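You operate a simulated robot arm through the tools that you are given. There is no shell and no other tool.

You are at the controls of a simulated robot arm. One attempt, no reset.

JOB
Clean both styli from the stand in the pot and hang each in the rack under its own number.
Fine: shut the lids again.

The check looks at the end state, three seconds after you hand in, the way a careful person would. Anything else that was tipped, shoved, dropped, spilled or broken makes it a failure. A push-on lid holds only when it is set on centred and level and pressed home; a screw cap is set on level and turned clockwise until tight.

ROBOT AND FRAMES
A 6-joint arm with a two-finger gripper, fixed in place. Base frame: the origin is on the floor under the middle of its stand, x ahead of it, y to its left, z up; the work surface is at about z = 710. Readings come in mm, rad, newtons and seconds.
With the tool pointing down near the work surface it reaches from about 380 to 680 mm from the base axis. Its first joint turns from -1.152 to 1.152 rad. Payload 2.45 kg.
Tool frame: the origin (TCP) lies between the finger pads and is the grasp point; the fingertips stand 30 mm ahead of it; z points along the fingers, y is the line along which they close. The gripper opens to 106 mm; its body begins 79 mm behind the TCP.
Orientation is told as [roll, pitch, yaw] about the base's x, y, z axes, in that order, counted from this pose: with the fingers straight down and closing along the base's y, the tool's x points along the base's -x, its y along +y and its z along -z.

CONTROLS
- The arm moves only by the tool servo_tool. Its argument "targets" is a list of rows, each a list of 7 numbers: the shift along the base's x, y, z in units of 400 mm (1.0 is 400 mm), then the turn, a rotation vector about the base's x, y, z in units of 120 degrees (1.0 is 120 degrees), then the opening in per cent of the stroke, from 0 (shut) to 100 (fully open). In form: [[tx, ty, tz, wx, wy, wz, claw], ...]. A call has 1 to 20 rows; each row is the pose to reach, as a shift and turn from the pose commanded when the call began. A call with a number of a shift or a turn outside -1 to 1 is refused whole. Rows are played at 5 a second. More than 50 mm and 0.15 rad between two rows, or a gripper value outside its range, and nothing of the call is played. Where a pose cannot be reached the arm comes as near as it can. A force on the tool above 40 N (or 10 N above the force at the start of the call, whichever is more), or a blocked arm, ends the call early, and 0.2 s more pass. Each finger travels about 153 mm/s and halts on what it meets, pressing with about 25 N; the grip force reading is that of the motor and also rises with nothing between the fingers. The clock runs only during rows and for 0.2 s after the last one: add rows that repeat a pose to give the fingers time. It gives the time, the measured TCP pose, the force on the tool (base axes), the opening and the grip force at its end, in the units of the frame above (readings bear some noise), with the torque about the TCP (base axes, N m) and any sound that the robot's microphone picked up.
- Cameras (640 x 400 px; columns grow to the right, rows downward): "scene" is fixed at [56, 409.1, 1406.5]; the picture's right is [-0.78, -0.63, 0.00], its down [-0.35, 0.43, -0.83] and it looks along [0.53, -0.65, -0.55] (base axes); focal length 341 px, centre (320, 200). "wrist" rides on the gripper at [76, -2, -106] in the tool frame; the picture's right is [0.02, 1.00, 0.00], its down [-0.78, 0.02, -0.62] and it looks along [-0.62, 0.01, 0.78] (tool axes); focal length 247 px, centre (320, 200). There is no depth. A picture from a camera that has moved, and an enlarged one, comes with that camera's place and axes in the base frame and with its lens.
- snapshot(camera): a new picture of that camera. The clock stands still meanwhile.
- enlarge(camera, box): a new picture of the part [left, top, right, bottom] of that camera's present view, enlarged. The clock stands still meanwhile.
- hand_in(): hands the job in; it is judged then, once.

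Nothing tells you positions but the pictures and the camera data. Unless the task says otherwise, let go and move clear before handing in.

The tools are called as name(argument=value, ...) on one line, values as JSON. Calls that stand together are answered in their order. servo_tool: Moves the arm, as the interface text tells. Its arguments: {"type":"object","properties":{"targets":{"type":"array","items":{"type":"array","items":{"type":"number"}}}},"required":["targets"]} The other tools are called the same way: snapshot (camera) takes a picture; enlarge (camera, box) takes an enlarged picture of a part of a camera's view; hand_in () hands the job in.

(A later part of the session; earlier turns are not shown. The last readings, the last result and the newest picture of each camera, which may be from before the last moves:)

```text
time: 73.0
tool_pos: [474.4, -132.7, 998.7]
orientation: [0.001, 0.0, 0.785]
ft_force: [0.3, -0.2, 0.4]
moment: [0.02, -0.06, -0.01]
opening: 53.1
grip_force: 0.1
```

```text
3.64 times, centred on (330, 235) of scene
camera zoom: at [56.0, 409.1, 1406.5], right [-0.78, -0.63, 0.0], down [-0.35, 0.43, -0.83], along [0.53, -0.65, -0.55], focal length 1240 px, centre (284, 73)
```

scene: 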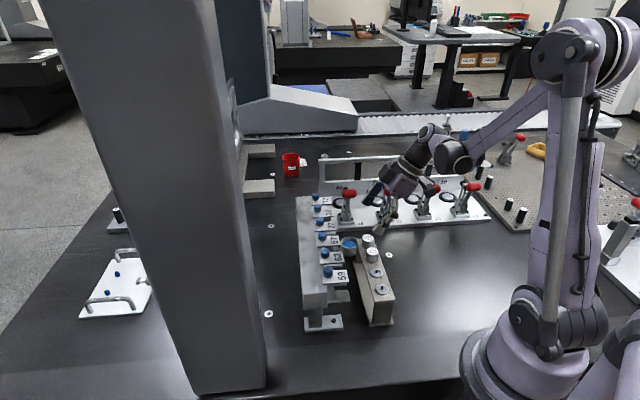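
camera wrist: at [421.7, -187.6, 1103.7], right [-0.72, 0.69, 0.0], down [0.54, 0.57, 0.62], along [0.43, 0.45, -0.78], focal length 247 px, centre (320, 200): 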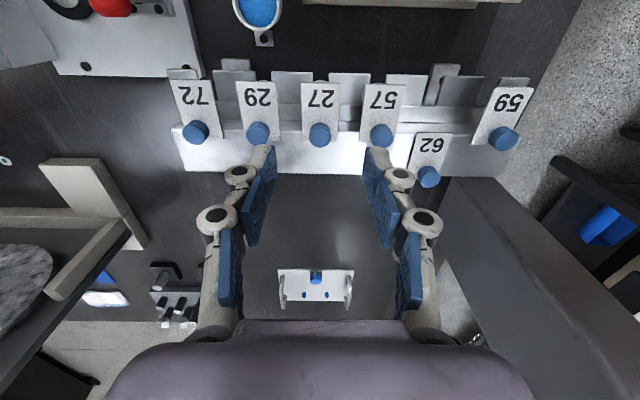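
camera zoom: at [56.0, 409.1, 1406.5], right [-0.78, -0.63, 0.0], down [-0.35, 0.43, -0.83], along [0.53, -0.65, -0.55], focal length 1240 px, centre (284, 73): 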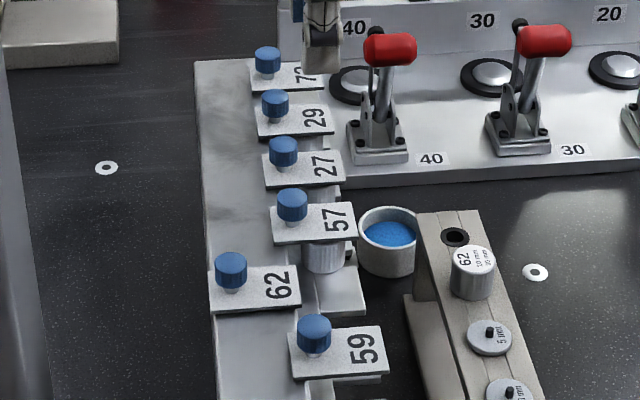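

Lid 27 is shut. Now on to stylus 62: I'll hover above it to align.

servo_tool(targets=[[-0.08, -0.025, 0, 0, 0, 0, 50], [-0.16, -0.05, 0, 0, 0, 0, 50], [-0.23, -0.07, 0, 0, 0, 0, 45], [-0.274, -0.078, -0.05, 0, 0, 0, 45], [-0.274, -0.078, -0.12, 0, 0, 0, 45], [-0.274, -0.078, -0.1745, 0, 0, 0, 45], [-0.274, -0.078, -0.1745, 0, 0, 0, 45]])

snapshot(camera="wrist")

enlarge(camera="wrist", box=[240, 70, 400, 190])

```text
time: 74.6
tool_pos: [364.0, -167.7, 930.1]
orientation: [0.0, -0.002, 0.786]
ft_force: [-0.7, -0.1, -0.5]
moment: [0.0, -0.02, 0.01]
opening: 47.7
grip_force: 0.1
```

```text
taken
camera wrist: at [311.2, -222.1, 1034.0], right [-0.72, 0.69, 0.0], down [0.54, 0.57, 0.62], along [0.43, 0.45, -0.78], focal length 247 px, centre (320, 200)
```

wrist: 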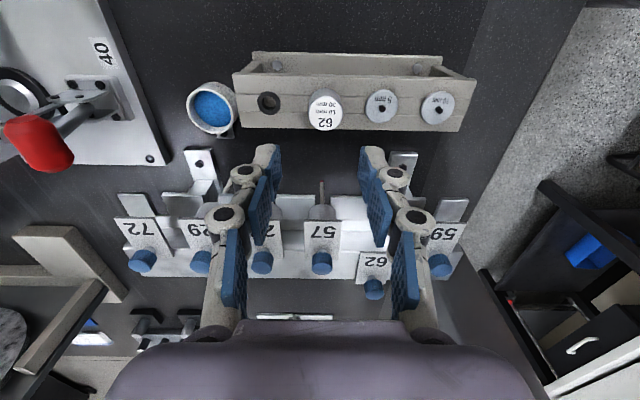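

```text
3.33 times, centred on (320, 130) of wrist
camera zoom: at [311.2, -222.1, 1034.0], right [-0.72, 0.69, 0.0], down [0.54, 0.57, 0.62], along [0.43, 0.45, -0.78], focal length 823 px, centre (320, 433)
```

zoom: 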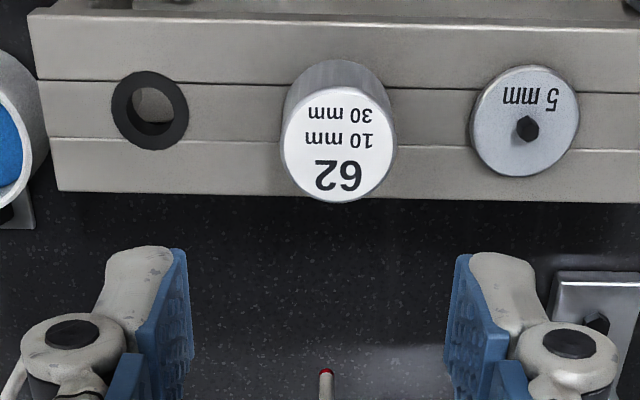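

servo_tool(targets=[[-0.0097, 0.0044, -0.06, 0, 0, 0, 42], [-0.0097, 0.0044, -0.12, 0, 0, 0, 40], [-0.0097, 0.0044, -0.15, 0, 0, 0, 40], [-0.0097, 0.0044, -0.15, 0, 0, 0, 40]])

enlarge(camera="wrist", box=[240, 90, 400, 240])

enlarge(camera="scene", box=[340, 190, 410, 300])

```text
time: 75.6
tool_pos: [359.6, -164.4, 871.0]
orientation: [-0.001, 0.0, 0.783]
ft_force: [0.1, -0.8, 0.1]
moment: [0.0, 0.0, -0.04]
opening: 42.3
grip_force: 0.0
```

```text
2.67 times, centred on (320, 165) of wrist
camera zoom: at [307.6, -219.3, 975.0], right [-0.72, 0.69, 0.0], down [0.54, 0.57, 0.62], along [0.43, 0.45, -0.78], focal length 659 px, centre (320, 293)
```

zoom: 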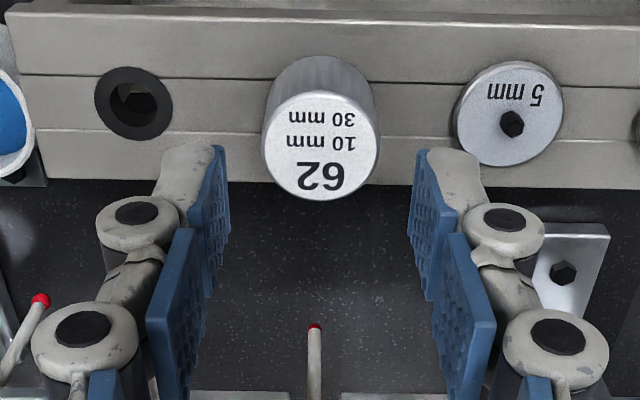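

```text
3.64 times, centred on (375, 245) of scene
camera zoom: at [56.0, 409.1, 1406.5], right [-0.78, -0.63, 0.0], down [-0.35, 0.43, -0.83], along [0.53, -0.65, -0.55], focal length 1240 px, centre (120, 36)
```

zoom: 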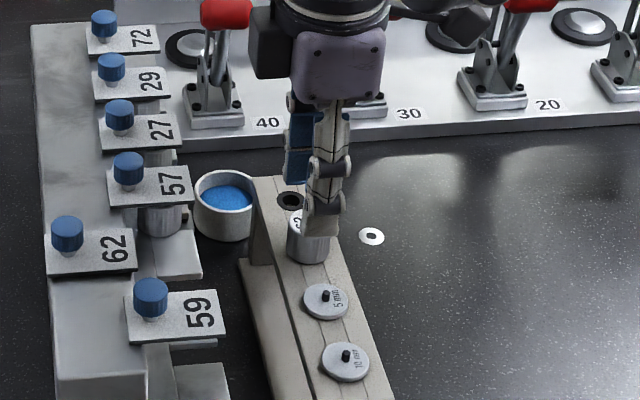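

servo_tool(targets=[[-0.0035, -0.0035, -0.02, 0, 0, 0, 40], [-0.0035, -0.0035, -0.05, 0, 0, 0, 40], [-0.0035, -0.0035, -0.07, 0, 0, 0, 40], [-0.0035, -0.0035, -0.07, 0, 0, 0, 40]])

enlarge(camera="wrist", box=[240, 90, 400, 240])

enlarge(camera="scene", box=[350, 210, 390, 270])

```text
time: 76.6
tool_pos: [356.2, -167.7, 841.4]
orientation: [-0.001, -0.001, 0.785]
ft_force: [0.3, 0.7, -0.4]
moment: [0.0, 0.0, 0.03]
opening: 42.1
grip_force: 0.2
```

```text
2.67 times, centred on (320, 165) of wrist
camera zoom: at [304.9, -221.4, 946.1], right [-0.72, 0.69, 0.0], down [0.54, 0.57, 0.62], along [0.43, 0.45, -0.78], focal length 659 px, centre (320, 293)
```

zoom: 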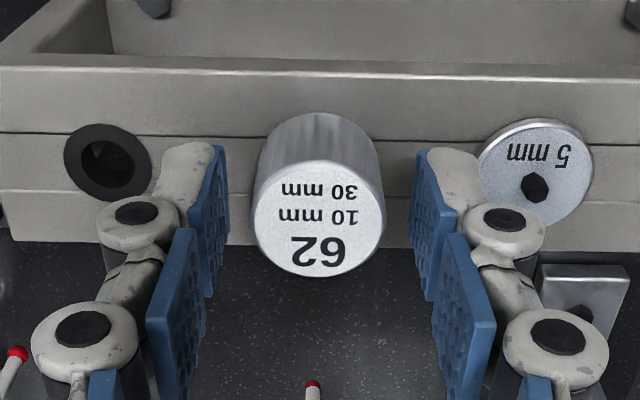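

```text
6.67 times, centred on (370, 240) of scene
camera zoom: at [56.0, 409.1, 1406.5], right [-0.78, -0.63, 0.0], down [-0.35, 0.43, -0.83], along [0.53, -0.65, -0.55], focal length 2272 px, centre (-13, -67)
```

zoom: 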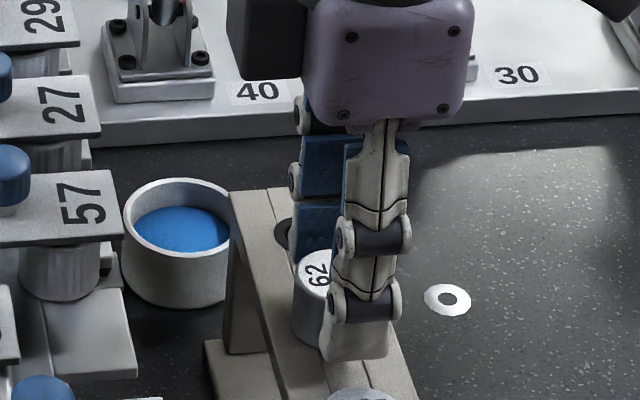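

servo_tool(targets=[[0, 0, 0, 0, 0, 0, 30], [0, 0, 0, 0, 0, 0, 20], [0, 0, 0, 0, 0, 0, 20]])

enlarge(camera="wrist", box=[240, 90, 400, 240])

```text
time: 77.4
tool_pos: [356.0, -166.0, 843.0]
orientation: [0.001, 0.0, 0.785]
ft_force: [0.5, 0.1, 0.1]
moment: [0.06, -0.02, 0.02]
opening: 28.8
grip_force: 25.1
```

```text
2.67 times, centred on (320, 165) of wrist
camera zoom: at [304.9, -221.4, 946.3], right [-0.72, 0.69, 0.0], down [0.54, 0.57, 0.62], along [0.43, 0.45, -0.78], focal length 659 px, centre (320, 293)
```

zoom: 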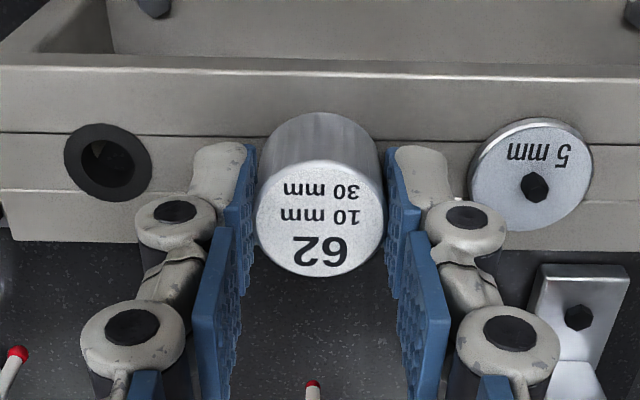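

Stylus 62 is gripped with good overlap. Lifting and carrying it above the pot.

servo_tool(targets=[[0, 0, 0.03, 0, 0, 0, 18], [0, 0, 0.1, 0, 0, 0, 18], [0, 0, 0.17, 0, 0, 0, 18], [0, 0, 0.22, 0, 0, 0, 18], [0.08, -0.055, 0.22, 0, 0, 0, 18], [0.16, -0.11, 0.22, 0, 0, 0, 18], [0.24, -0.16, 0.22, 0, 0, 0, 18], [0.273, -0.185, 0.2, 0, 0, 0, 18], [0.273, -0.185, 0.17, 0, 0, 0, 18], [0.273, -0.185, 0.17, 0, 0, 0, 18]])

snapshot(camera="wrist")

enlarge(camera="wrist", box=[250, 60, 400, 200])

enlarge(camera="scene", box=[325, 170, 385, 260])

```text
time: 79.6
tool_pos: [467.4, -239.4, 909.2]
orientation: [0.001, 0.001, 0.786]
ft_force: [0.2, -0.3, 0.7]
moment: [-0.01, 0.0, -0.01]
opening: 28.4
grip_force: 24.8
```

```text
taken
camera wrist: at [415.1, -293.7, 1014.3], right [-0.72, 0.69, 0.0], down [0.54, 0.57, 0.62], along [0.43, 0.45, -0.78], focal length 247 px, centre (320, 200)
```

wrist: 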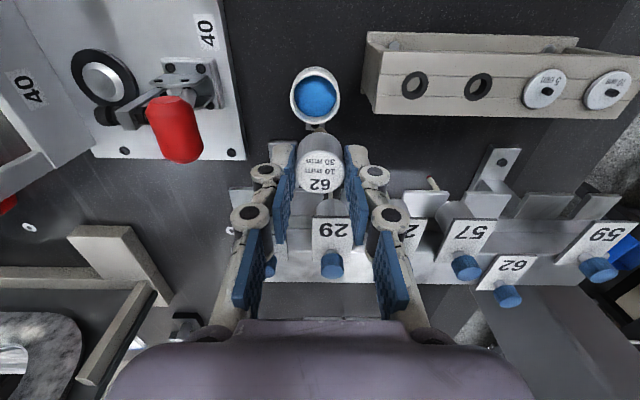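

```text
2.86 times, centred on (325, 130) of wrist
camera zoom: at [415.1, -293.7, 1014.3], right [-0.72, 0.69, 0.0], down [0.54, 0.57, 0.62], along [0.43, 0.45, -0.78], focal length 706 px, centre (306, 400)
```

zoom: 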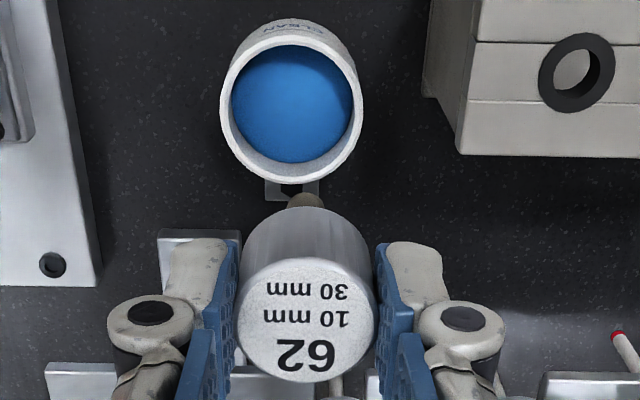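

```text
4.44 times, centred on (355, 215) of scene
camera zoom: at [56.0, 409.1, 1406.5], right [-0.78, -0.63, 0.0], down [-0.35, 0.43, -0.83], along [0.53, -0.65, -0.55], focal length 1515 px, centre (164, 133)
```

zoom: 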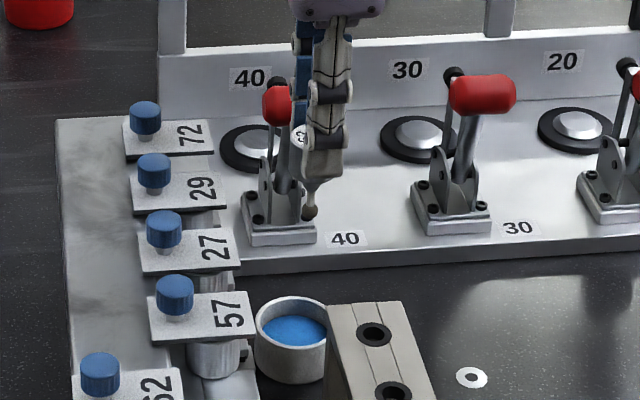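

Aligned over the pot within a few mm. Descending to just above the putty.

servo_tool(targets=[[0.0038, -0.0068, -0.05, 0, 0, 0, 18], [0.0038, -0.0068, -0.12, 0, 0, 0, 18], [0.0038, -0.0068, -0.19, 0, 0, 0, 18], [0.0038, -0.0068, -0.235, 0, 0, 0, 18], [0.0038, -0.0068, -0.235, 0, 0, 0, 18]])

snapshot(camera="wrist")

enlarge(camera="scene", box=[335, 210, 375, 260])

enlarge(camera="scene", box=[310, 130, 400, 250])

```text
time: 80.8
tool_pos: [467.9, -243.1, 815.9]
orientation: [0.0, 0.0, 0.785]
ft_force: [0.5, -0.7, -0.4]
moment: [0.0, -0.02, -0.01]
opening: 28.5
grip_force: 25.7
```

```text
taken
camera wrist: at [416.0, -297.6, 920.1], right [-0.72, 0.69, 0.0], down [0.54, 0.57, 0.62], along [0.43, 0.45, -0.78], focal length 247 px, centre (320, 200)
```

wrist: 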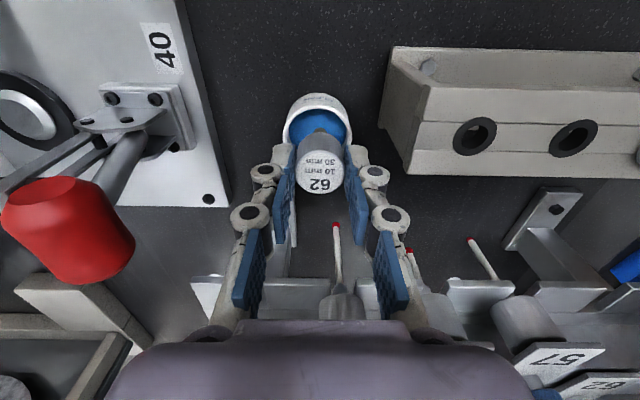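

```text
8.00 times, centred on (355, 235) of scene
camera zoom: at [56.0, 409.1, 1406.5], right [-0.78, -0.63, 0.0], down [-0.35, 0.43, -0.83], along [0.53, -0.65, -0.55], focal length 2727 px, centre (40, -80)
```

zoom: 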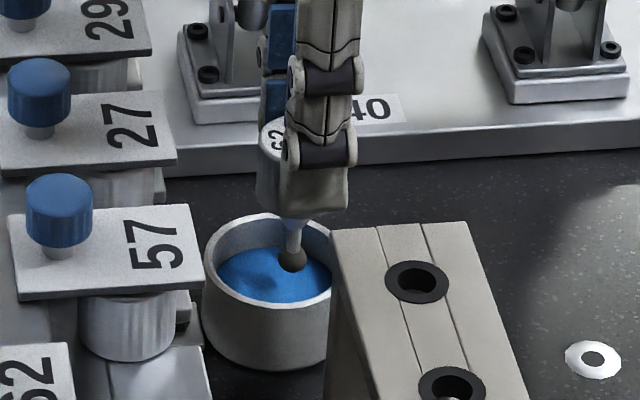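

```text
3.33 times, centred on (355, 190) of scene
camera zoom: at [56.0, 409.1, 1406.5], right [-0.78, -0.63, 0.0], down [-0.35, 0.43, -0.83], along [0.53, -0.65, -0.55], focal length 1136 px, centre (203, 233)
```

zoom: 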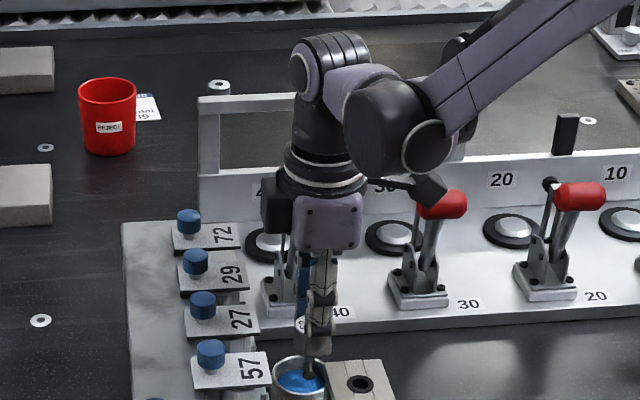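

The ball is ~6 mm toward the stand side of the putty. I'll shift it toward the centre and lower gently until contact.

servo_tool(targets=[[0.01, 0.0078, 0, 0, 0, 0, 18], [0.01, 0.0078, -0.01, 0, 0, 0, 18], [0.01, 0.0078, -0.015, 0, 0, 0, 18], [0.01, 0.0078, -0.015, 0, 0, 0, 18]])

enlarge(camera="scene", box=[335, 210, 375, 260])

enlarge(camera="wrist", box=[270, 85, 370, 165])

```text
time: 81.8
tool_pos: [471.4, -239.2, 808.7]
orientation: [0.002, -0.001, 0.787]
ft_force: [0.3, 0.0, -0.1]
moment: [-0.02, 0.01, 0.0]
opening: 28.2
grip_force: 24.9
```

```text
8.00 times, centred on (355, 235) of scene
camera zoom: at [56.0, 409.1, 1406.5], right [-0.78, -0.63, 0.0], down [-0.35, 0.43, -0.83], along [0.53, -0.65, -0.55], focal length 2727 px, centre (40, -80)
```

zoom: 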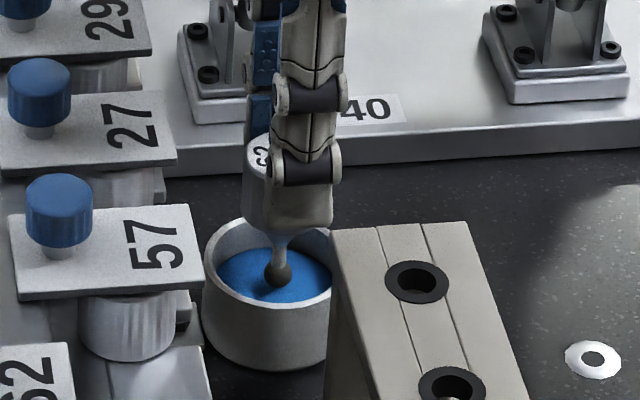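

```text
5.00 times, centred on (320, 125) of wrist
camera zoom: at [419.4, -293.8, 913.4], right [-0.72, 0.69, 0.0], down [0.54, 0.57, 0.62], along [0.43, 0.45, -0.78], focal length 1235 px, centre (320, 575)
```

zoom: 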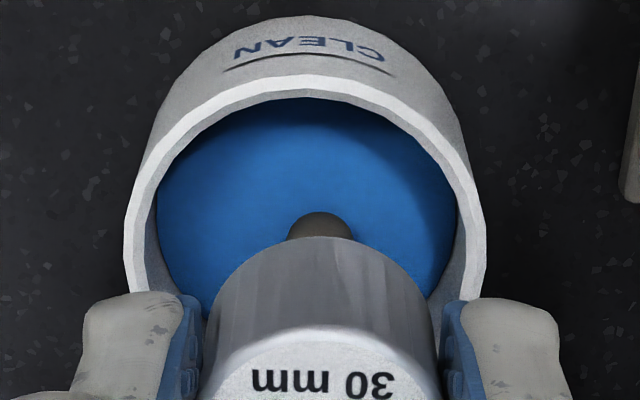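

servo_tool(targets=[[0, 0, -0.005, 0, 0, 0, 18], [0, 0, -0.01, 0, 0, 0, 18], [0, 0, -0.01, 0, 0, 0, 18]])

```text
time: 82.6
tool_pos: [471.1, -239.9, 804.9]
orientation: [-0.002, 0.0, 0.786]
ft_force: [-0.2, 0.5, 19.4]
moment: [-0.01, 0.03, -0.02]
opening: 28.7
grip_force: 25.0
```

Contact at ~19 N. Now rubbing along the grip direction.

servo_tool(targets=[[0.005, -0.005, 0.001, 0, 0, 0, 18], [0.01, -0.01, 0.0005, 0, 0, 0, 18], [0.005, -0.005, 0.0005, 0, 0, 0, 18], [0, 0, 0.0005, 0, 0, 0, 18], [-0.005, 0.005, 0, 0, 0, 0, 18], [-0.01, 0.01, -0.0005, 0, 0, 0, 18], [-0.005, 0.005, -0.0005, 0, 0, 0, 18], [0, 0, -0.0005, 0, 0, 0, 18], [0.005, -0.005, -0.0008, 0, 0, 0, 18], [0.01, -0.01, -0.0012, 0, 0, 0, 18], [0.005, -0.005, -0.0012, 0, 0, 0, 18], [0, 0, -0.0012, 0, 0, 0, 18], [-0.005, 0.005, -0.0015, 0, 0, 0, 18], [-0.01, 0.01, -0.002, 0, 0, 0, 18], [-0.005, 0.005, -0.002, 0, 0, 0, 18], [0, 0, -0.002, 0, 0, 0, 18]])

enlarge(camera="scene", box=[340, 225, 370, 255])

enlarge(camera="wrist", box=[270, 85, 370, 165])

```text
time: 86.0
tool_pos: [470.3, -239.5, 804.7]
orientation: [0.0, 0.0, 0.785]
ft_force: [-0.7, 0.0, -1.1]
moment: [0.03, 0.01, 0.0]
opening: 28.6
grip_force: 24.8
```

```text
13.33 times, centred on (355, 240) of scene
camera zoom: at [56.0, 409.1, 1406.5], right [-0.78, -0.63, 0.0], down [-0.35, 0.43, -0.83], along [0.53, -0.65, -0.55], focal length 4545 px, centre (-147, -333)
```

zoom: 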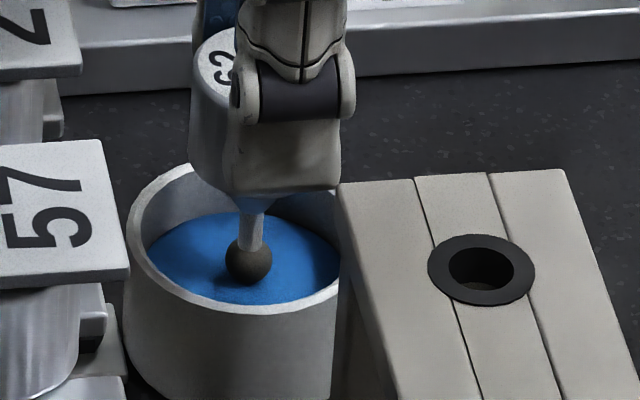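

```text
5.00 times, centred on (320, 125) of wrist
camera zoom: at [419.6, -294.2, 909.8], right [-0.72, 0.69, 0.0], down [0.54, 0.57, 0.62], along [0.43, 0.45, -0.78], focal length 1235 px, centre (320, 575)
```

zoom: 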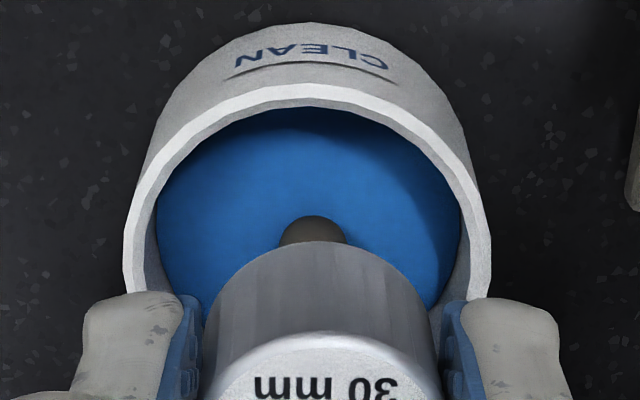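

Contact was lost during rubbing and the ball is still brown. I'll re-establish contact and rub again while feeding down gradually.

servo_tool(targets=[[0, 0, -0.0015, 0, 0, 0, 18], [0, 0, -0.0025, 0, 0, 0, 18], [0, 0, -0.0025, 0, 0, 0, 18]])

```text
time: 86.8
tool_pos: [470.7, -239.9, 804.7]
orientation: [-0.002, 0.0, 0.787]
ft_force: [2.6, -0.9, 17.7]
moment: [-0.03, -0.23, -0.02]
opening: 28.5
grip_force: 25.6
```

servo_tool(targets=[[0.005, -0.005, -0.0003, 0, 0, 0, 18], [0.01, -0.01, -0.001, 0, 0, 0, 18], [0.005, -0.005, -0.0012, 0, 0, 0, 18], [0, 0, -0.0012, 0, 0, 0, 18], [-0.005, 0.005, -0.0016, 0, 0, 0, 18], [-0.01, 0.01, -0.0024, 0, 0, 0, 18], [-0.005, 0.005, -0.0024, 0, 0, 0, 18], [0, 0, -0.0024, 0, 0, 0, 18], [0.005, -0.005, -0.0028, 0, 0, 0, 18], [0.01, -0.01, -0.0036, 0, 0, 0, 18], [0.005, -0.005, -0.0036, 0, 0, 0, 18], [0, 0, -0.0036, 0, 0, 0, 18], [-0.005, 0.005, -0.004, 0, 0, 0, 18], [-0.01, 0.01, -0.0048, 0, 0, 0, 18], [-0.005, 0.005, -0.0048, 0, 0, 0, 18], [0, 0, -0.0048, 0, 0, 0, 18]])

enlarge(camera="scene", box=[340, 225, 370, 255])

enlarge(camera="wrist", box=[270, 85, 370, 165])

```text
time: 90.2
tool_pos: [470.8, -239.4, 802.4]
orientation: [0.0, -0.002, 0.787]
ft_force: [-2.1, 2.6, 6.5]
moment: [0.18, 0.13, -0.01]
opening: 28.3
grip_force: 24.8
```

```text
13.33 times, centred on (355, 240) of scene
camera zoom: at [55.8, 409.2, 1406.5], right [-0.78, -0.63, 0.0], down [-0.35, 0.43, -0.83], along [0.53, -0.65, -0.55], focal length 4545 px, centre (-147, -333)
```

zoom: 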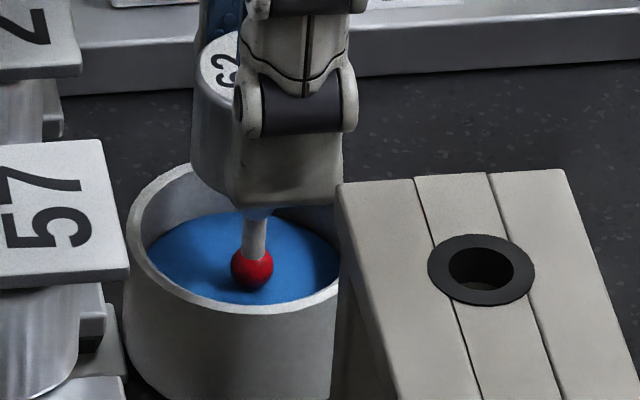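

```text
5.00 times, centred on (320, 125) of wrist
camera zoom: at [418.7, -294.1, 906.8], right [-0.72, 0.69, 0.0], down [0.54, 0.57, 0.62], along [0.43, 0.45, -0.78], focal length 1235 px, centre (320, 575)
```

zoom: 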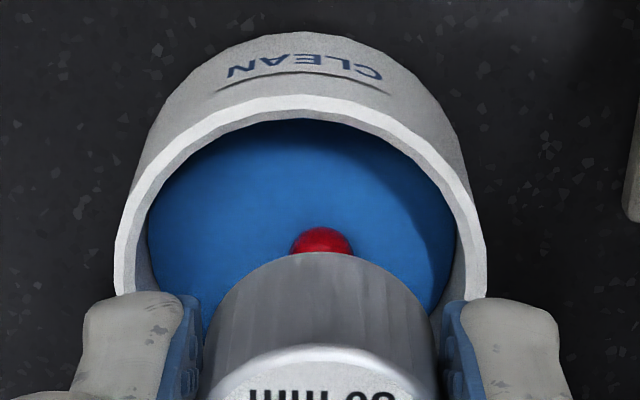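

Ball 62 is ruby red — clean. Lifting clear and inspecting, then carrying it to above slot 62.

servo_tool(targets=[[0, 0, 0.06, 0, 0, 0, 18], [0, 0, 0.15, 0, 0, 0, 18], [0, 0, 0.25, 0, 0, 0, 18], [0, 0, 0.35, 0, 0, 0, 18], [0, 0, 0.45, 0, 0, 0, 18], [0, 0, 0.47, 0, 0, 0, 18], [-0.035, 0.0775, 0.47, 0, 0, 0, 18], [-0.07, 0.155, 0.47, 0, 0, 0, 18], [-0.105, 0.2325, 0.47, 0, 0, 0, 18], [-0.14, 0.31, 0.47, 0, 0, 0, 18], [-0.175, 0.3875, 0.47, 0, 0, 0, 18], [-0.2125, 0.465, 0.47, 0, 0, 0, 18], [-0.2125, 0.465, 0.47, 0, 0, 0, 18]])

snapshot(camera="wrist")

enlarge(camera="wrist", box=[250, 40, 390, 180])

enlarge(camera="scene", box=[300, 160, 370, 270])

```text
time: 93.0
tool_pos: [385.9, -56.0, 991.6]
orientation: [0.0, -0.001, 0.786]
ft_force: [-0.4, 0.4, -0.3]
moment: [0.0, -0.01, 0.02]
opening: 28.7
grip_force: 24.9
```

```text
taken
camera wrist: at [334.6, -110.3, 1095.7], right [-0.72, 0.69, 0.0], down [0.54, 0.57, 0.62], along [0.43, 0.45, -0.78], focal length 247 px, centre (320, 200)
```

wrist: 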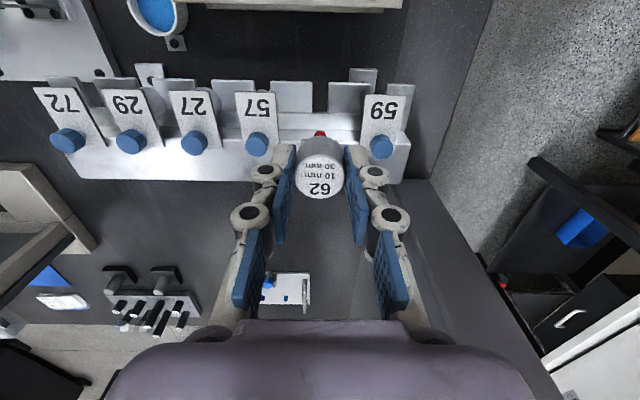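

```text
2.86 times, centred on (320, 110) of wrist
camera zoom: at [334.6, -110.3, 1095.7], right [-0.72, 0.69, 0.0], down [0.54, 0.57, 0.62], along [0.43, 0.45, -0.78], focal length 706 px, centre (320, 457)
```

zoom: 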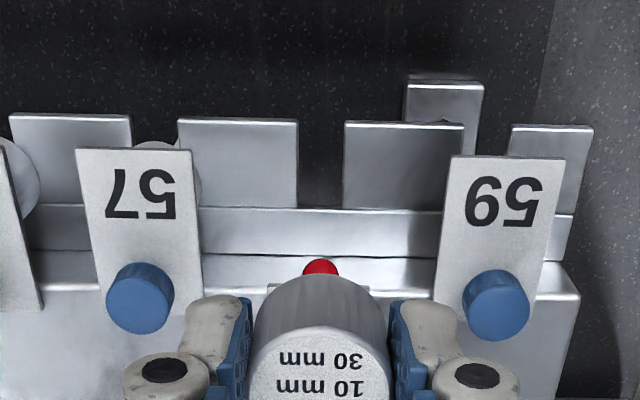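

```text
3.64 times, centred on (335, 215) of scene
camera zoom: at [56.0, 409.1, 1406.5], right [-0.78, -0.63, 0.0], down [-0.35, 0.43, -0.83], along [0.53, -0.65, -0.55], focal length 1240 px, centre (266, 146)
```

zoom: 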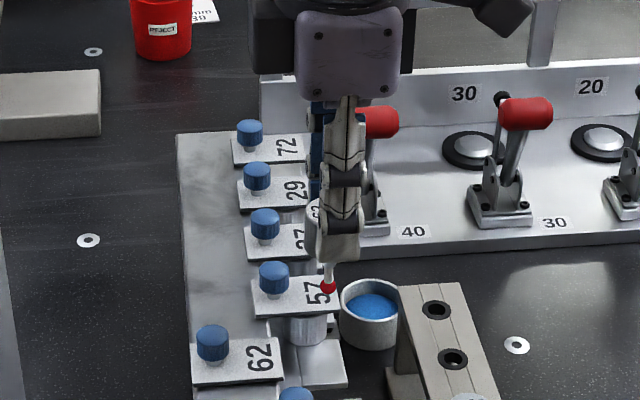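

enlarge(camera="wrist", box=[250, 100, 390, 240])

enlarge(camera="wrist", box=[285, 70, 355, 120])

enlarge(camera="scene", box=[340, 200, 380, 250])

```text
2.86 times, centred on (320, 170) of wrist
camera zoom: at [334.6, -110.3, 1095.7], right [-0.72, 0.69, 0.0], down [0.54, 0.57, 0.62], along [0.43, 0.45, -0.78], focal length 706 px, centre (320, 286)
```

zoom: 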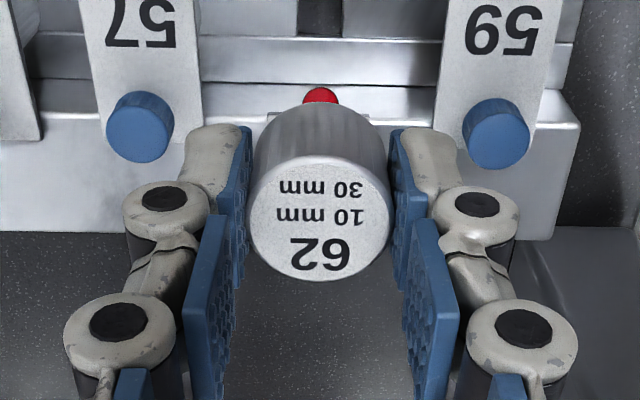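

```text
8.00 times, centred on (320, 95) of wrist
camera zoom: at [334.6, -110.3, 1095.7], right [-0.72, 0.69, 0.0], down [0.54, 0.57, 0.62], along [0.43, 0.45, -0.78], focal length 1976 px, centre (320, 1040)
```

zoom: 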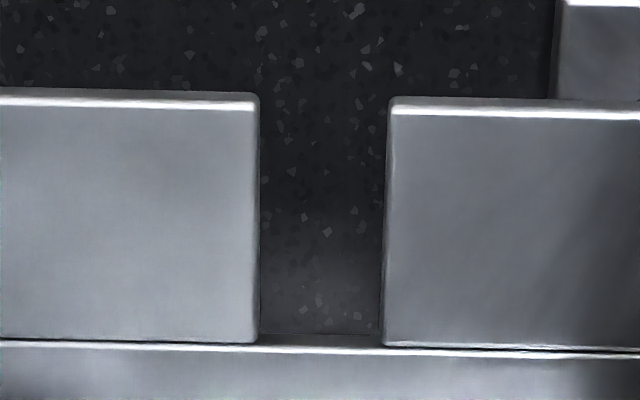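

```text
8.00 times, centred on (360, 225) of scene
camera zoom: at [56.0, 409.1, 1406.5], right [-0.78, -0.63, 0.0], down [-0.35, 0.43, -0.83], along [0.53, -0.65, -0.55], focal length 2727 px, centre (0, 0)
```

zoom: 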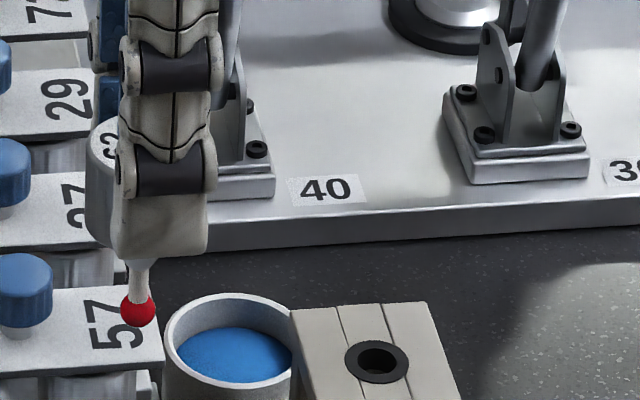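

Stylus 62 sits ~5 mm differently in the grip than 27 did, so I'll offset the TCP by +5 mm toward the rack and lower into slot 62 partway.

servo_tool(targets=[[0.0088, 0.0088, -0.03, 0, 0, 0, 18], [0.0088, 0.0088, -0.1, 0, 0, 0, 18], [0.0088, 0.0088, -0.17, 0, 0, 0, 18], [0.0088, 0.0088, -0.23, 0, 0, 0, 18], [0.0088, 0.0088, -0.255, 0, 0, 0, 18], [0.0088, 0.0088, -0.255, 0, 0, 0, 18]])

enlarge(camera="wrist", box=[250, 90, 390, 230])

snapshot(camera="wrist")

enlarge(camera="scene", box=[300, 190, 370, 280])

```text
time: 94.4
tool_pos: [389.3, -49.7, 886.6]
orientation: [0.001, -0.001, 0.785]
ft_force: [0.0, -0.7, -0.9]
moment: [-0.01, 0.0, -0.03]
opening: 28.5
grip_force: 25.8
```

```text
2.86 times, centred on (320, 160) of wrist
camera zoom: at [337.4, -104.4, 990.5], right [-0.72, 0.69, 0.0], down [0.54, 0.57, 0.62], along [0.43, 0.45, -0.78], focal length 706 px, centre (320, 314)
```

zoom: 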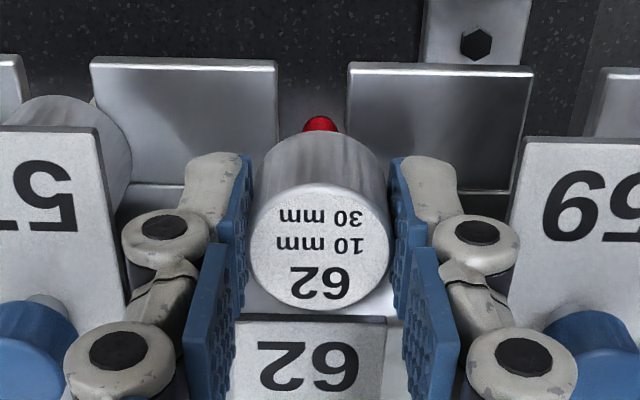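

```text
taken
camera wrist: at [337.4, -104.4, 990.5], right [-0.72, 0.69, 0.0], down [0.54, 0.57, 0.62], along [0.43, 0.45, -0.78], focal length 247 px, centre (320, 200)
```

wrist: 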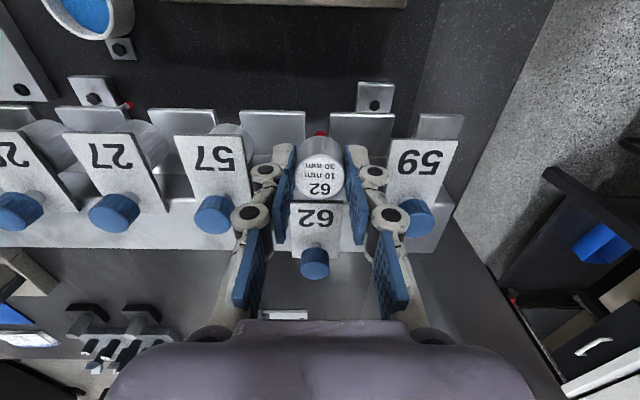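

```text
4.44 times, centred on (335, 235) of scene
camera zoom: at [56.0, 409.1, 1406.5], right [-0.78, -0.63, 0.0], down [-0.35, 0.43, -0.83], along [0.53, -0.65, -0.55], focal length 1515 px, centre (253, 44)
```

zoom: 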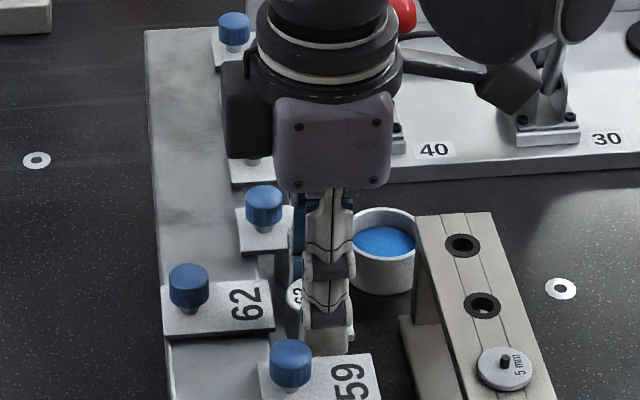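

Well aligned between the neighbours. Lowering to seat.

servo_tool(targets=[[0, 0, -0.012, 0, 0, 0, 18], [0, 0, -0.024, 0, 0, 0, 18], [0, 0, -0.034, 0, 0, 0, 18], [0, 0, -0.041, 0, 0, 0, 18], [0, 0, -0.041, 0, 0, 0, 18]])

enlarge(camera="wrist", box=[250, 90, 390, 230])

```text
time: 95.6
tool_pos: [389.8, -50.6, 871.3]
orientation: [-0.003, 0.001, 0.787]
ft_force: [-0.1, -0.5, 18.3]
moment: [-0.01, -0.05, 0.02]
opening: 28.7
grip_force: 24.8
```

```text
2.86 times, centred on (320, 160) of wrist
camera zoom: at [337.3, -104.7, 975.7], right [-0.72, 0.69, 0.0], down [0.54, 0.57, 0.62], along [0.43, 0.45, -0.78], focal length 706 px, centre (320, 314)
```

zoom: 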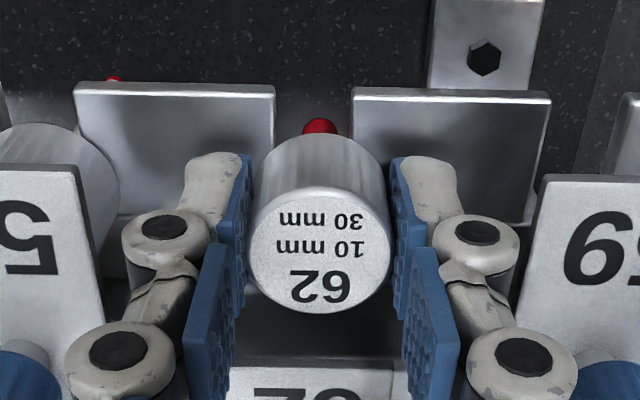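

enlarge(camera="scene", box=[320, 225, 370, 275])

snapshot(camera="wrist")

enlarge(camera="wrist", box=[280, 110, 360, 170])

```text
8.00 times, centred on (345, 250) of scene
camera zoom: at [55.8, 409.1, 1406.5], right [-0.78, -0.63, 0.0], down [-0.35, 0.43, -0.83], along [0.53, -0.65, -0.55], focal length 2727 px, centre (120, -200)
```

zoom: 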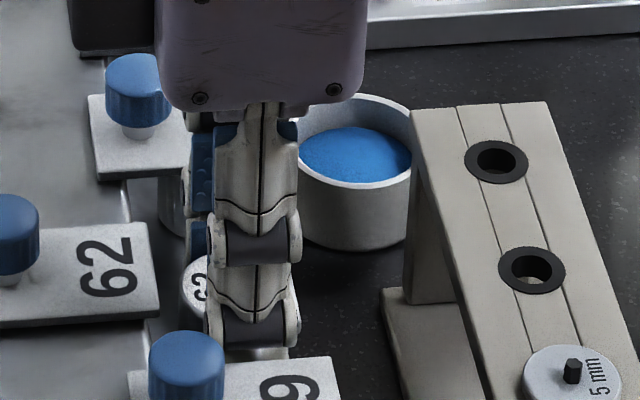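

```text
taken
camera wrist: at [337.3, -104.7, 975.7], right [-0.72, 0.69, 0.0], down [0.54, 0.57, 0.62], along [0.43, 0.45, -0.78], focal length 247 px, centre (320, 200)
```

wrist: 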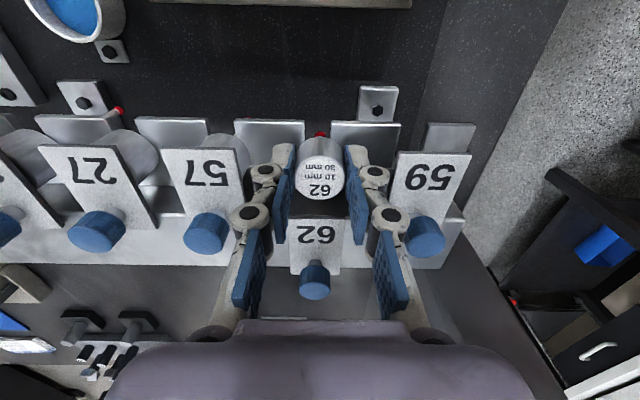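

```text
6.67 times, centred on (320, 140) of wrist
camera zoom: at [337.3, -104.7, 975.7], right [-0.72, 0.69, 0.0], down [0.54, 0.57, 0.62], along [0.43, 0.45, -0.78], focal length 1646 px, centre (320, 600)
```

zoom: 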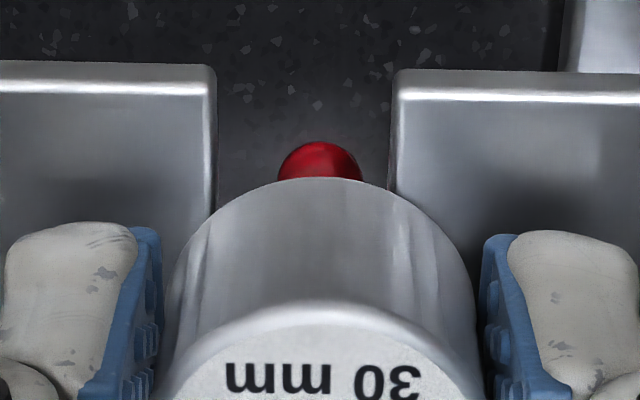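

The body is seated level with its neighbours. Releasing with a small opening and rising.

servo_tool(targets=[[0, 0, 0.001, 0, 0, 0, 18], [0, 0, 0.001, 0, 0, 0, 29], [0, 0, 0.001, 0, 0, 0, 31], [0, 0, 0.001, 0, 0, 0, 31], [0, 0, 0.01, 0, 0, 0, 31], [0, 0, 0.03, 0, 0, 0, 31], [0, 0, 0.06, 0, 0, 0, 31]])

snapshot(camera="wrist")

enlarge(camera="wrist", box=[250, 70, 390, 210])

```text
time: 97.2
tool_pos: [387.7, -50.1, 895.1]
orientation: [0.0, 0.0, 0.787]
ft_force: [0.3, -0.1, -0.2]
moment: [0.01, -0.02, -0.01]
opening: 32.8
grip_force: 0.0
```

```text
taken
camera wrist: at [336.6, -104.9, 999.7], right [-0.72, 0.69, 0.0], down [0.54, 0.57, 0.62], along [0.43, 0.45, -0.78], focal length 247 px, centre (320, 200)
```

wrist: 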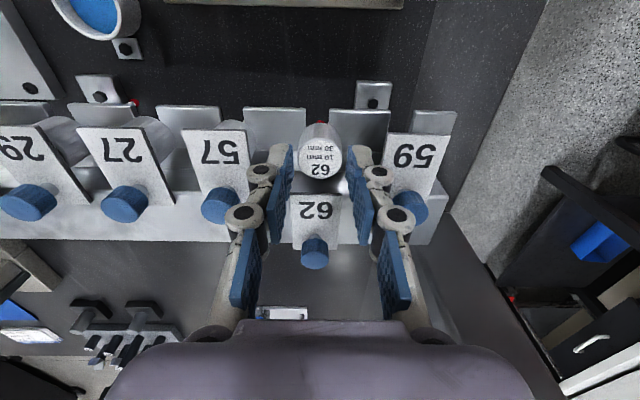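

```text
2.86 times, centred on (320, 140) of wrist
camera zoom: at [336.6, -104.9, 999.7], right [-0.72, 0.69, 0.0], down [0.54, 0.57, 0.62], along [0.43, 0.45, -0.78], focal length 706 px, centre (320, 371)
```

zoom: 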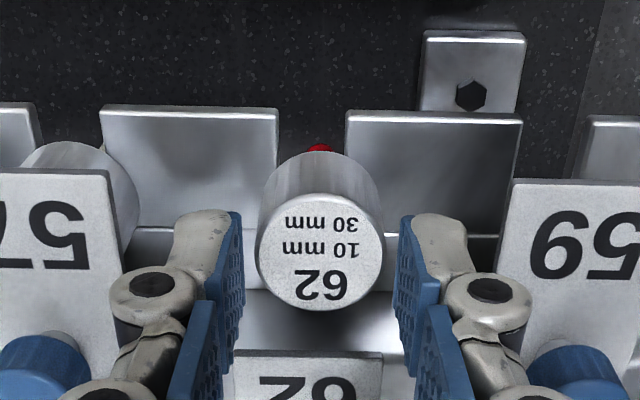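

Stylus 62 hangs properly. Moving to lid 62's knob to shut it.

servo_tool(targets=[[0, 0, 0.08, 0, 0, 0, 31], [0, 0, 0.16, 0, 0, 0, 40], [0.06, 0.06, 0.16, 0, 0, 0, 40], [0.111, 0.109, 0.16, 0, 0, 0, 40], [0.111, 0.109, 0.1, 0, 0, 0, 40], [0.111, 0.109, 0.06, 0, 0, 0, 40], [0.111, 0.109, 0.06, 0, 0, 0, 40]])

enlarge(camera="wrist", box=[240, 90, 400, 240])

snapshot(camera="wrist")

```text
time: 98.8
tool_pos: [432.2, -7.3, 918.7]
orientation: [0.001, 0.001, 0.786]
ft_force: [0.5, 0.0, 0.5]
moment: [-0.04, 0.01, -0.01]
opening: 42.4
grip_force: 0.0
```

```text
2.67 times, centred on (320, 165) of wrist
camera zoom: at [380.4, -61.7, 1023.0], right [-0.72, 0.69, 0.0], down [0.54, 0.57, 0.62], along [0.43, 0.45, -0.78], focal length 659 px, centre (320, 293)
```

zoom: 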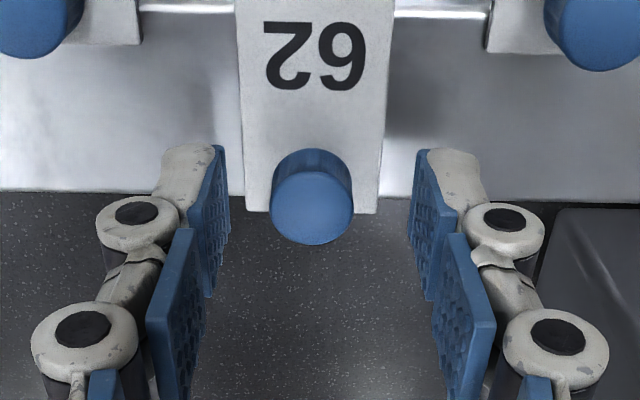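

```text
taken
camera wrist: at [380.4, -61.7, 1023.0], right [-0.72, 0.69, 0.0], down [0.54, 0.57, 0.62], along [0.43, 0.45, -0.78], focal length 247 px, centre (320, 200)
```

wrist: 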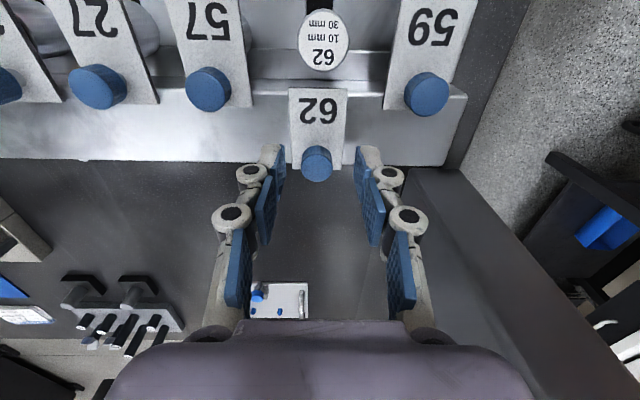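

servo_tool(targets=[[0.0096, 0.0028, 0, 0, 0, 0, 40], [0.0096, 0.0028, -0.01, 0, 0, 0, 40], [0.0096, 0.0028, -0.0195, 0, 0, 0, 40], [0.0096, 0.0028, -0.0195, 0, 0, 0, 25], [0.0096, 0.0028, -0.0195, 0, 0, 0, 12], [0.0096, 0.0028, -0.0195, 0, 0, 0, 12]])

enlarge(camera="wrist", box=[240, 90, 400, 240])

```text
time: 100.2
tool_pos: [437.7, -4.9, 912.3]
orientation: [0.001, 0.0, 0.787]
ft_force: [-0.3, -0.8, 1.5]
moment: [-0.04, 0.02, 0.0]
opening: 19.3
grip_force: 24.8
```

```text
2.67 times, centred on (320, 165) of wrist
camera zoom: at [385.0, -59.7, 1016.2], right [-0.72, 0.69, 0.0], down [0.54, 0.57, 0.62], along [0.43, 0.45, -0.78], focal length 659 px, centre (320, 293)
```

zoom: 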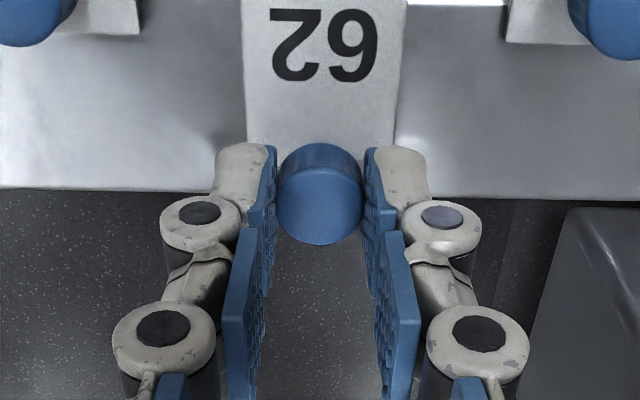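

Knob 62 gripped. Sliding lid 62 toward closed.

servo_tool(targets=[[-0.0125, -0.0125, 0, 0, 0, 0, 12], [-0.025, -0.025, 0, 0, 0, 0, 12], [-0.0375, -0.0375, 0, 0, 0, 0, 12], [-0.05, -0.05, 0, 0, 0, 0, 12], [-0.05, -0.05, 0, 0, 0, 0, 12]])

snapshot(camera="wrist")

```text
time: 101.4
tool_pos: [418.9, -24.7, 911.4]
orientation: [0.002, 0.0, 0.787]
ft_force: [-9.3, 9.6, -0.5]
moment: [0.28, 0.22, 0.03]
opening: 19.7
grip_force: 24.4
```

```text
taken
camera wrist: at [366.2, -79.4, 1016.7], right [-0.72, 0.69, 0.0], down [0.54, 0.57, 0.62], along [0.43, 0.45, -0.78], focal length 247 px, centre (320, 200)
```

wrist: 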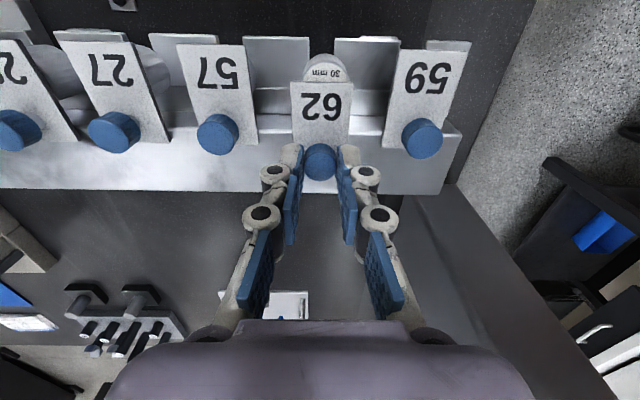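

servo_tool(targets=[[-0.0112, -0.0088, 0, 0, 0, 0, 12], [-0.0212, -0.0188, 0, 0, 0, 0, 12], [-0.0305, -0.0281, 0, 0, 0, 0, 12], [-0.0305, -0.0281, 0, 0, 0, 0, 12]])

enlarge(camera="wrist", box=[180, 60, 460, 200])

```text
time: 102.4
tool_pos: [405.2, -36.7, 913.5]
orientation: [-0.001, 0.0, 0.786]
ft_force: [-2.9, 5.2, 0.2]
moment: [0.08, 0.18, 0.0]
opening: 19.1
grip_force: 25.0
```

```text
2.29 times, centred on (320, 130) of wrist
camera zoom: at [353.8, -90.9, 1017.7], right [-0.72, 0.69, 0.0], down [0.54, 0.57, 0.62], along [0.43, 0.45, -0.78], focal length 564 px, centre (320, 360)
```

zoom: 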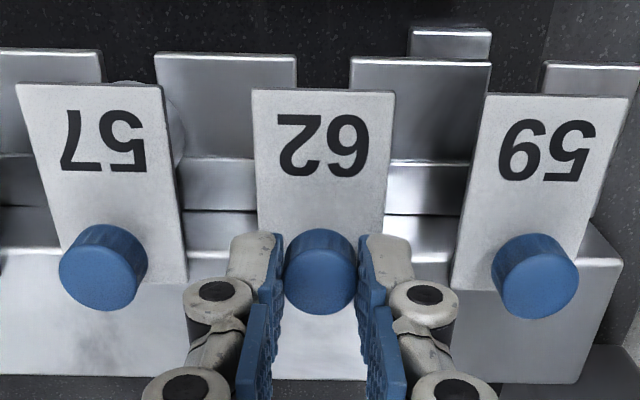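

Lid 62 lines up with the neighbours. A small extra nudge to confirm it is at the stop.

servo_tool(targets=[[-0.0025, -0.0025, 0, 0, 0, 0, 12], [-0.0025, -0.0025, 0, 0, 0, 0, 12]])

enlarge(camera="wrist", box=[180, 60, 460, 200])

```text
time: 103.0
tool_pos: [406.6, -36.8, 914.0]
orientation: [0.001, -0.004, 0.787]
ft_force: [4.5, 14.6, 0.4]
moment: [0.31, 0.01, 0.01]
opening: 19.5
grip_force: 25.2
```

```text
2.29 times, centred on (320, 130) of wrist
camera zoom: at [353.5, -91.5, 1017.6], right [-0.72, 0.69, 0.0], down [0.54, 0.57, 0.62], along [0.43, 0.45, -0.78], focal length 564 px, centre (320, 360)
```

zoom: 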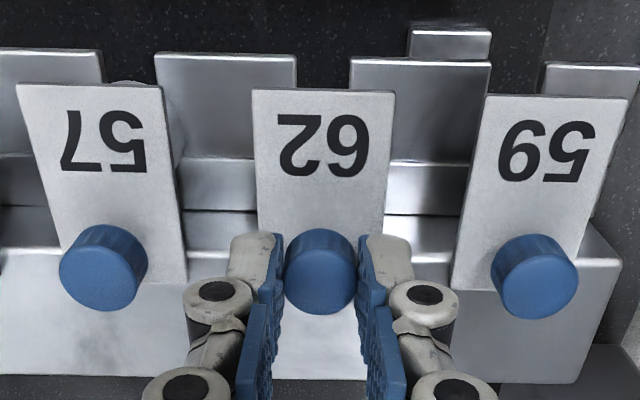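

Firm stop reached: lid 62 is shut. Releasing, rising and backing away for a front-view inspection.

servo_tool(targets=[[0.0008, 0.0008, 0, 0, 0, 0, 12], [0.0008, 0.0008, 0, 0, 0, 0, 25], [0.0008, 0.0008, 0, 0, 0, 0, 40], [0.0008, 0.0008, 0, 0, 0, 0, 40], [0.0008, 0.0008, 0.06, 0, 0, 0, 40], [0.0008, 0.0008, 0.14, 0, 0, 0, 50], [-0.02, -0.06, 0.22, 0, 0, 0, 60], [-0.03, -0.16, 0.22, 0, 0, 0, 80], [-0.04, -0.26, 0.22, 0, 0, 0, 100], [-0.06, -0.36, 0.22, 0, 0, 0, 100], [-0.06, -0.36, 0.22, 0, 0, 0, 100]])

snapshot(camera="wrist")

snapshot(camera="scene")

```text
time: 105.4
tool_pos: [379.3, -182.7, 997.5]
orientation: [-0.001, -0.001, 0.786]
ft_force: [0.3, -0.6, 0.0]
moment: [0.0, -0.01, 0.01]
opening: 105.9
grip_force: 0.1
```

```text
taken
camera wrist: at [327.8, -236.7, 1102.0], right [-0.72, 0.69, 0.0], down [0.54, 0.57, 0.62], along [0.43, 0.45, -0.78], focal length 247 px, centre (320, 200)
```

wrist: 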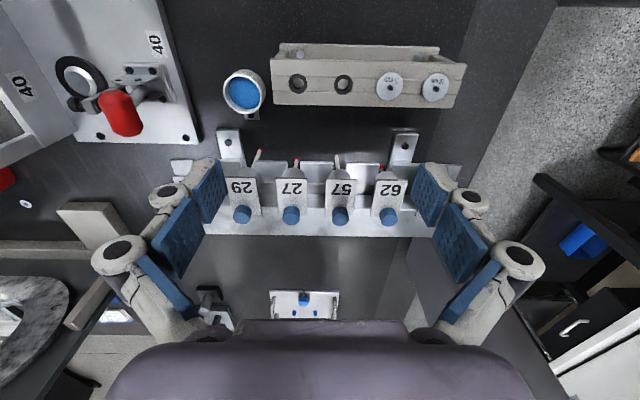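

```text
taken
```

scene: 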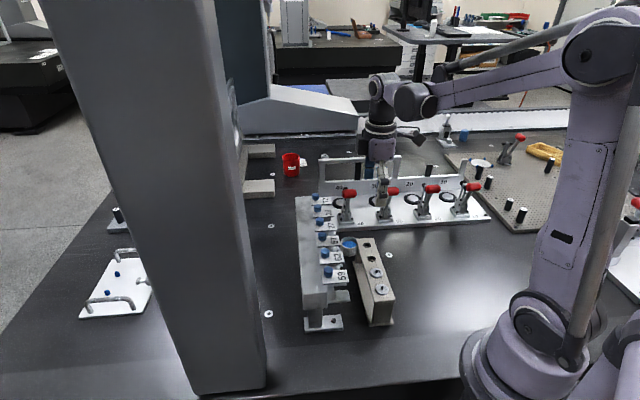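

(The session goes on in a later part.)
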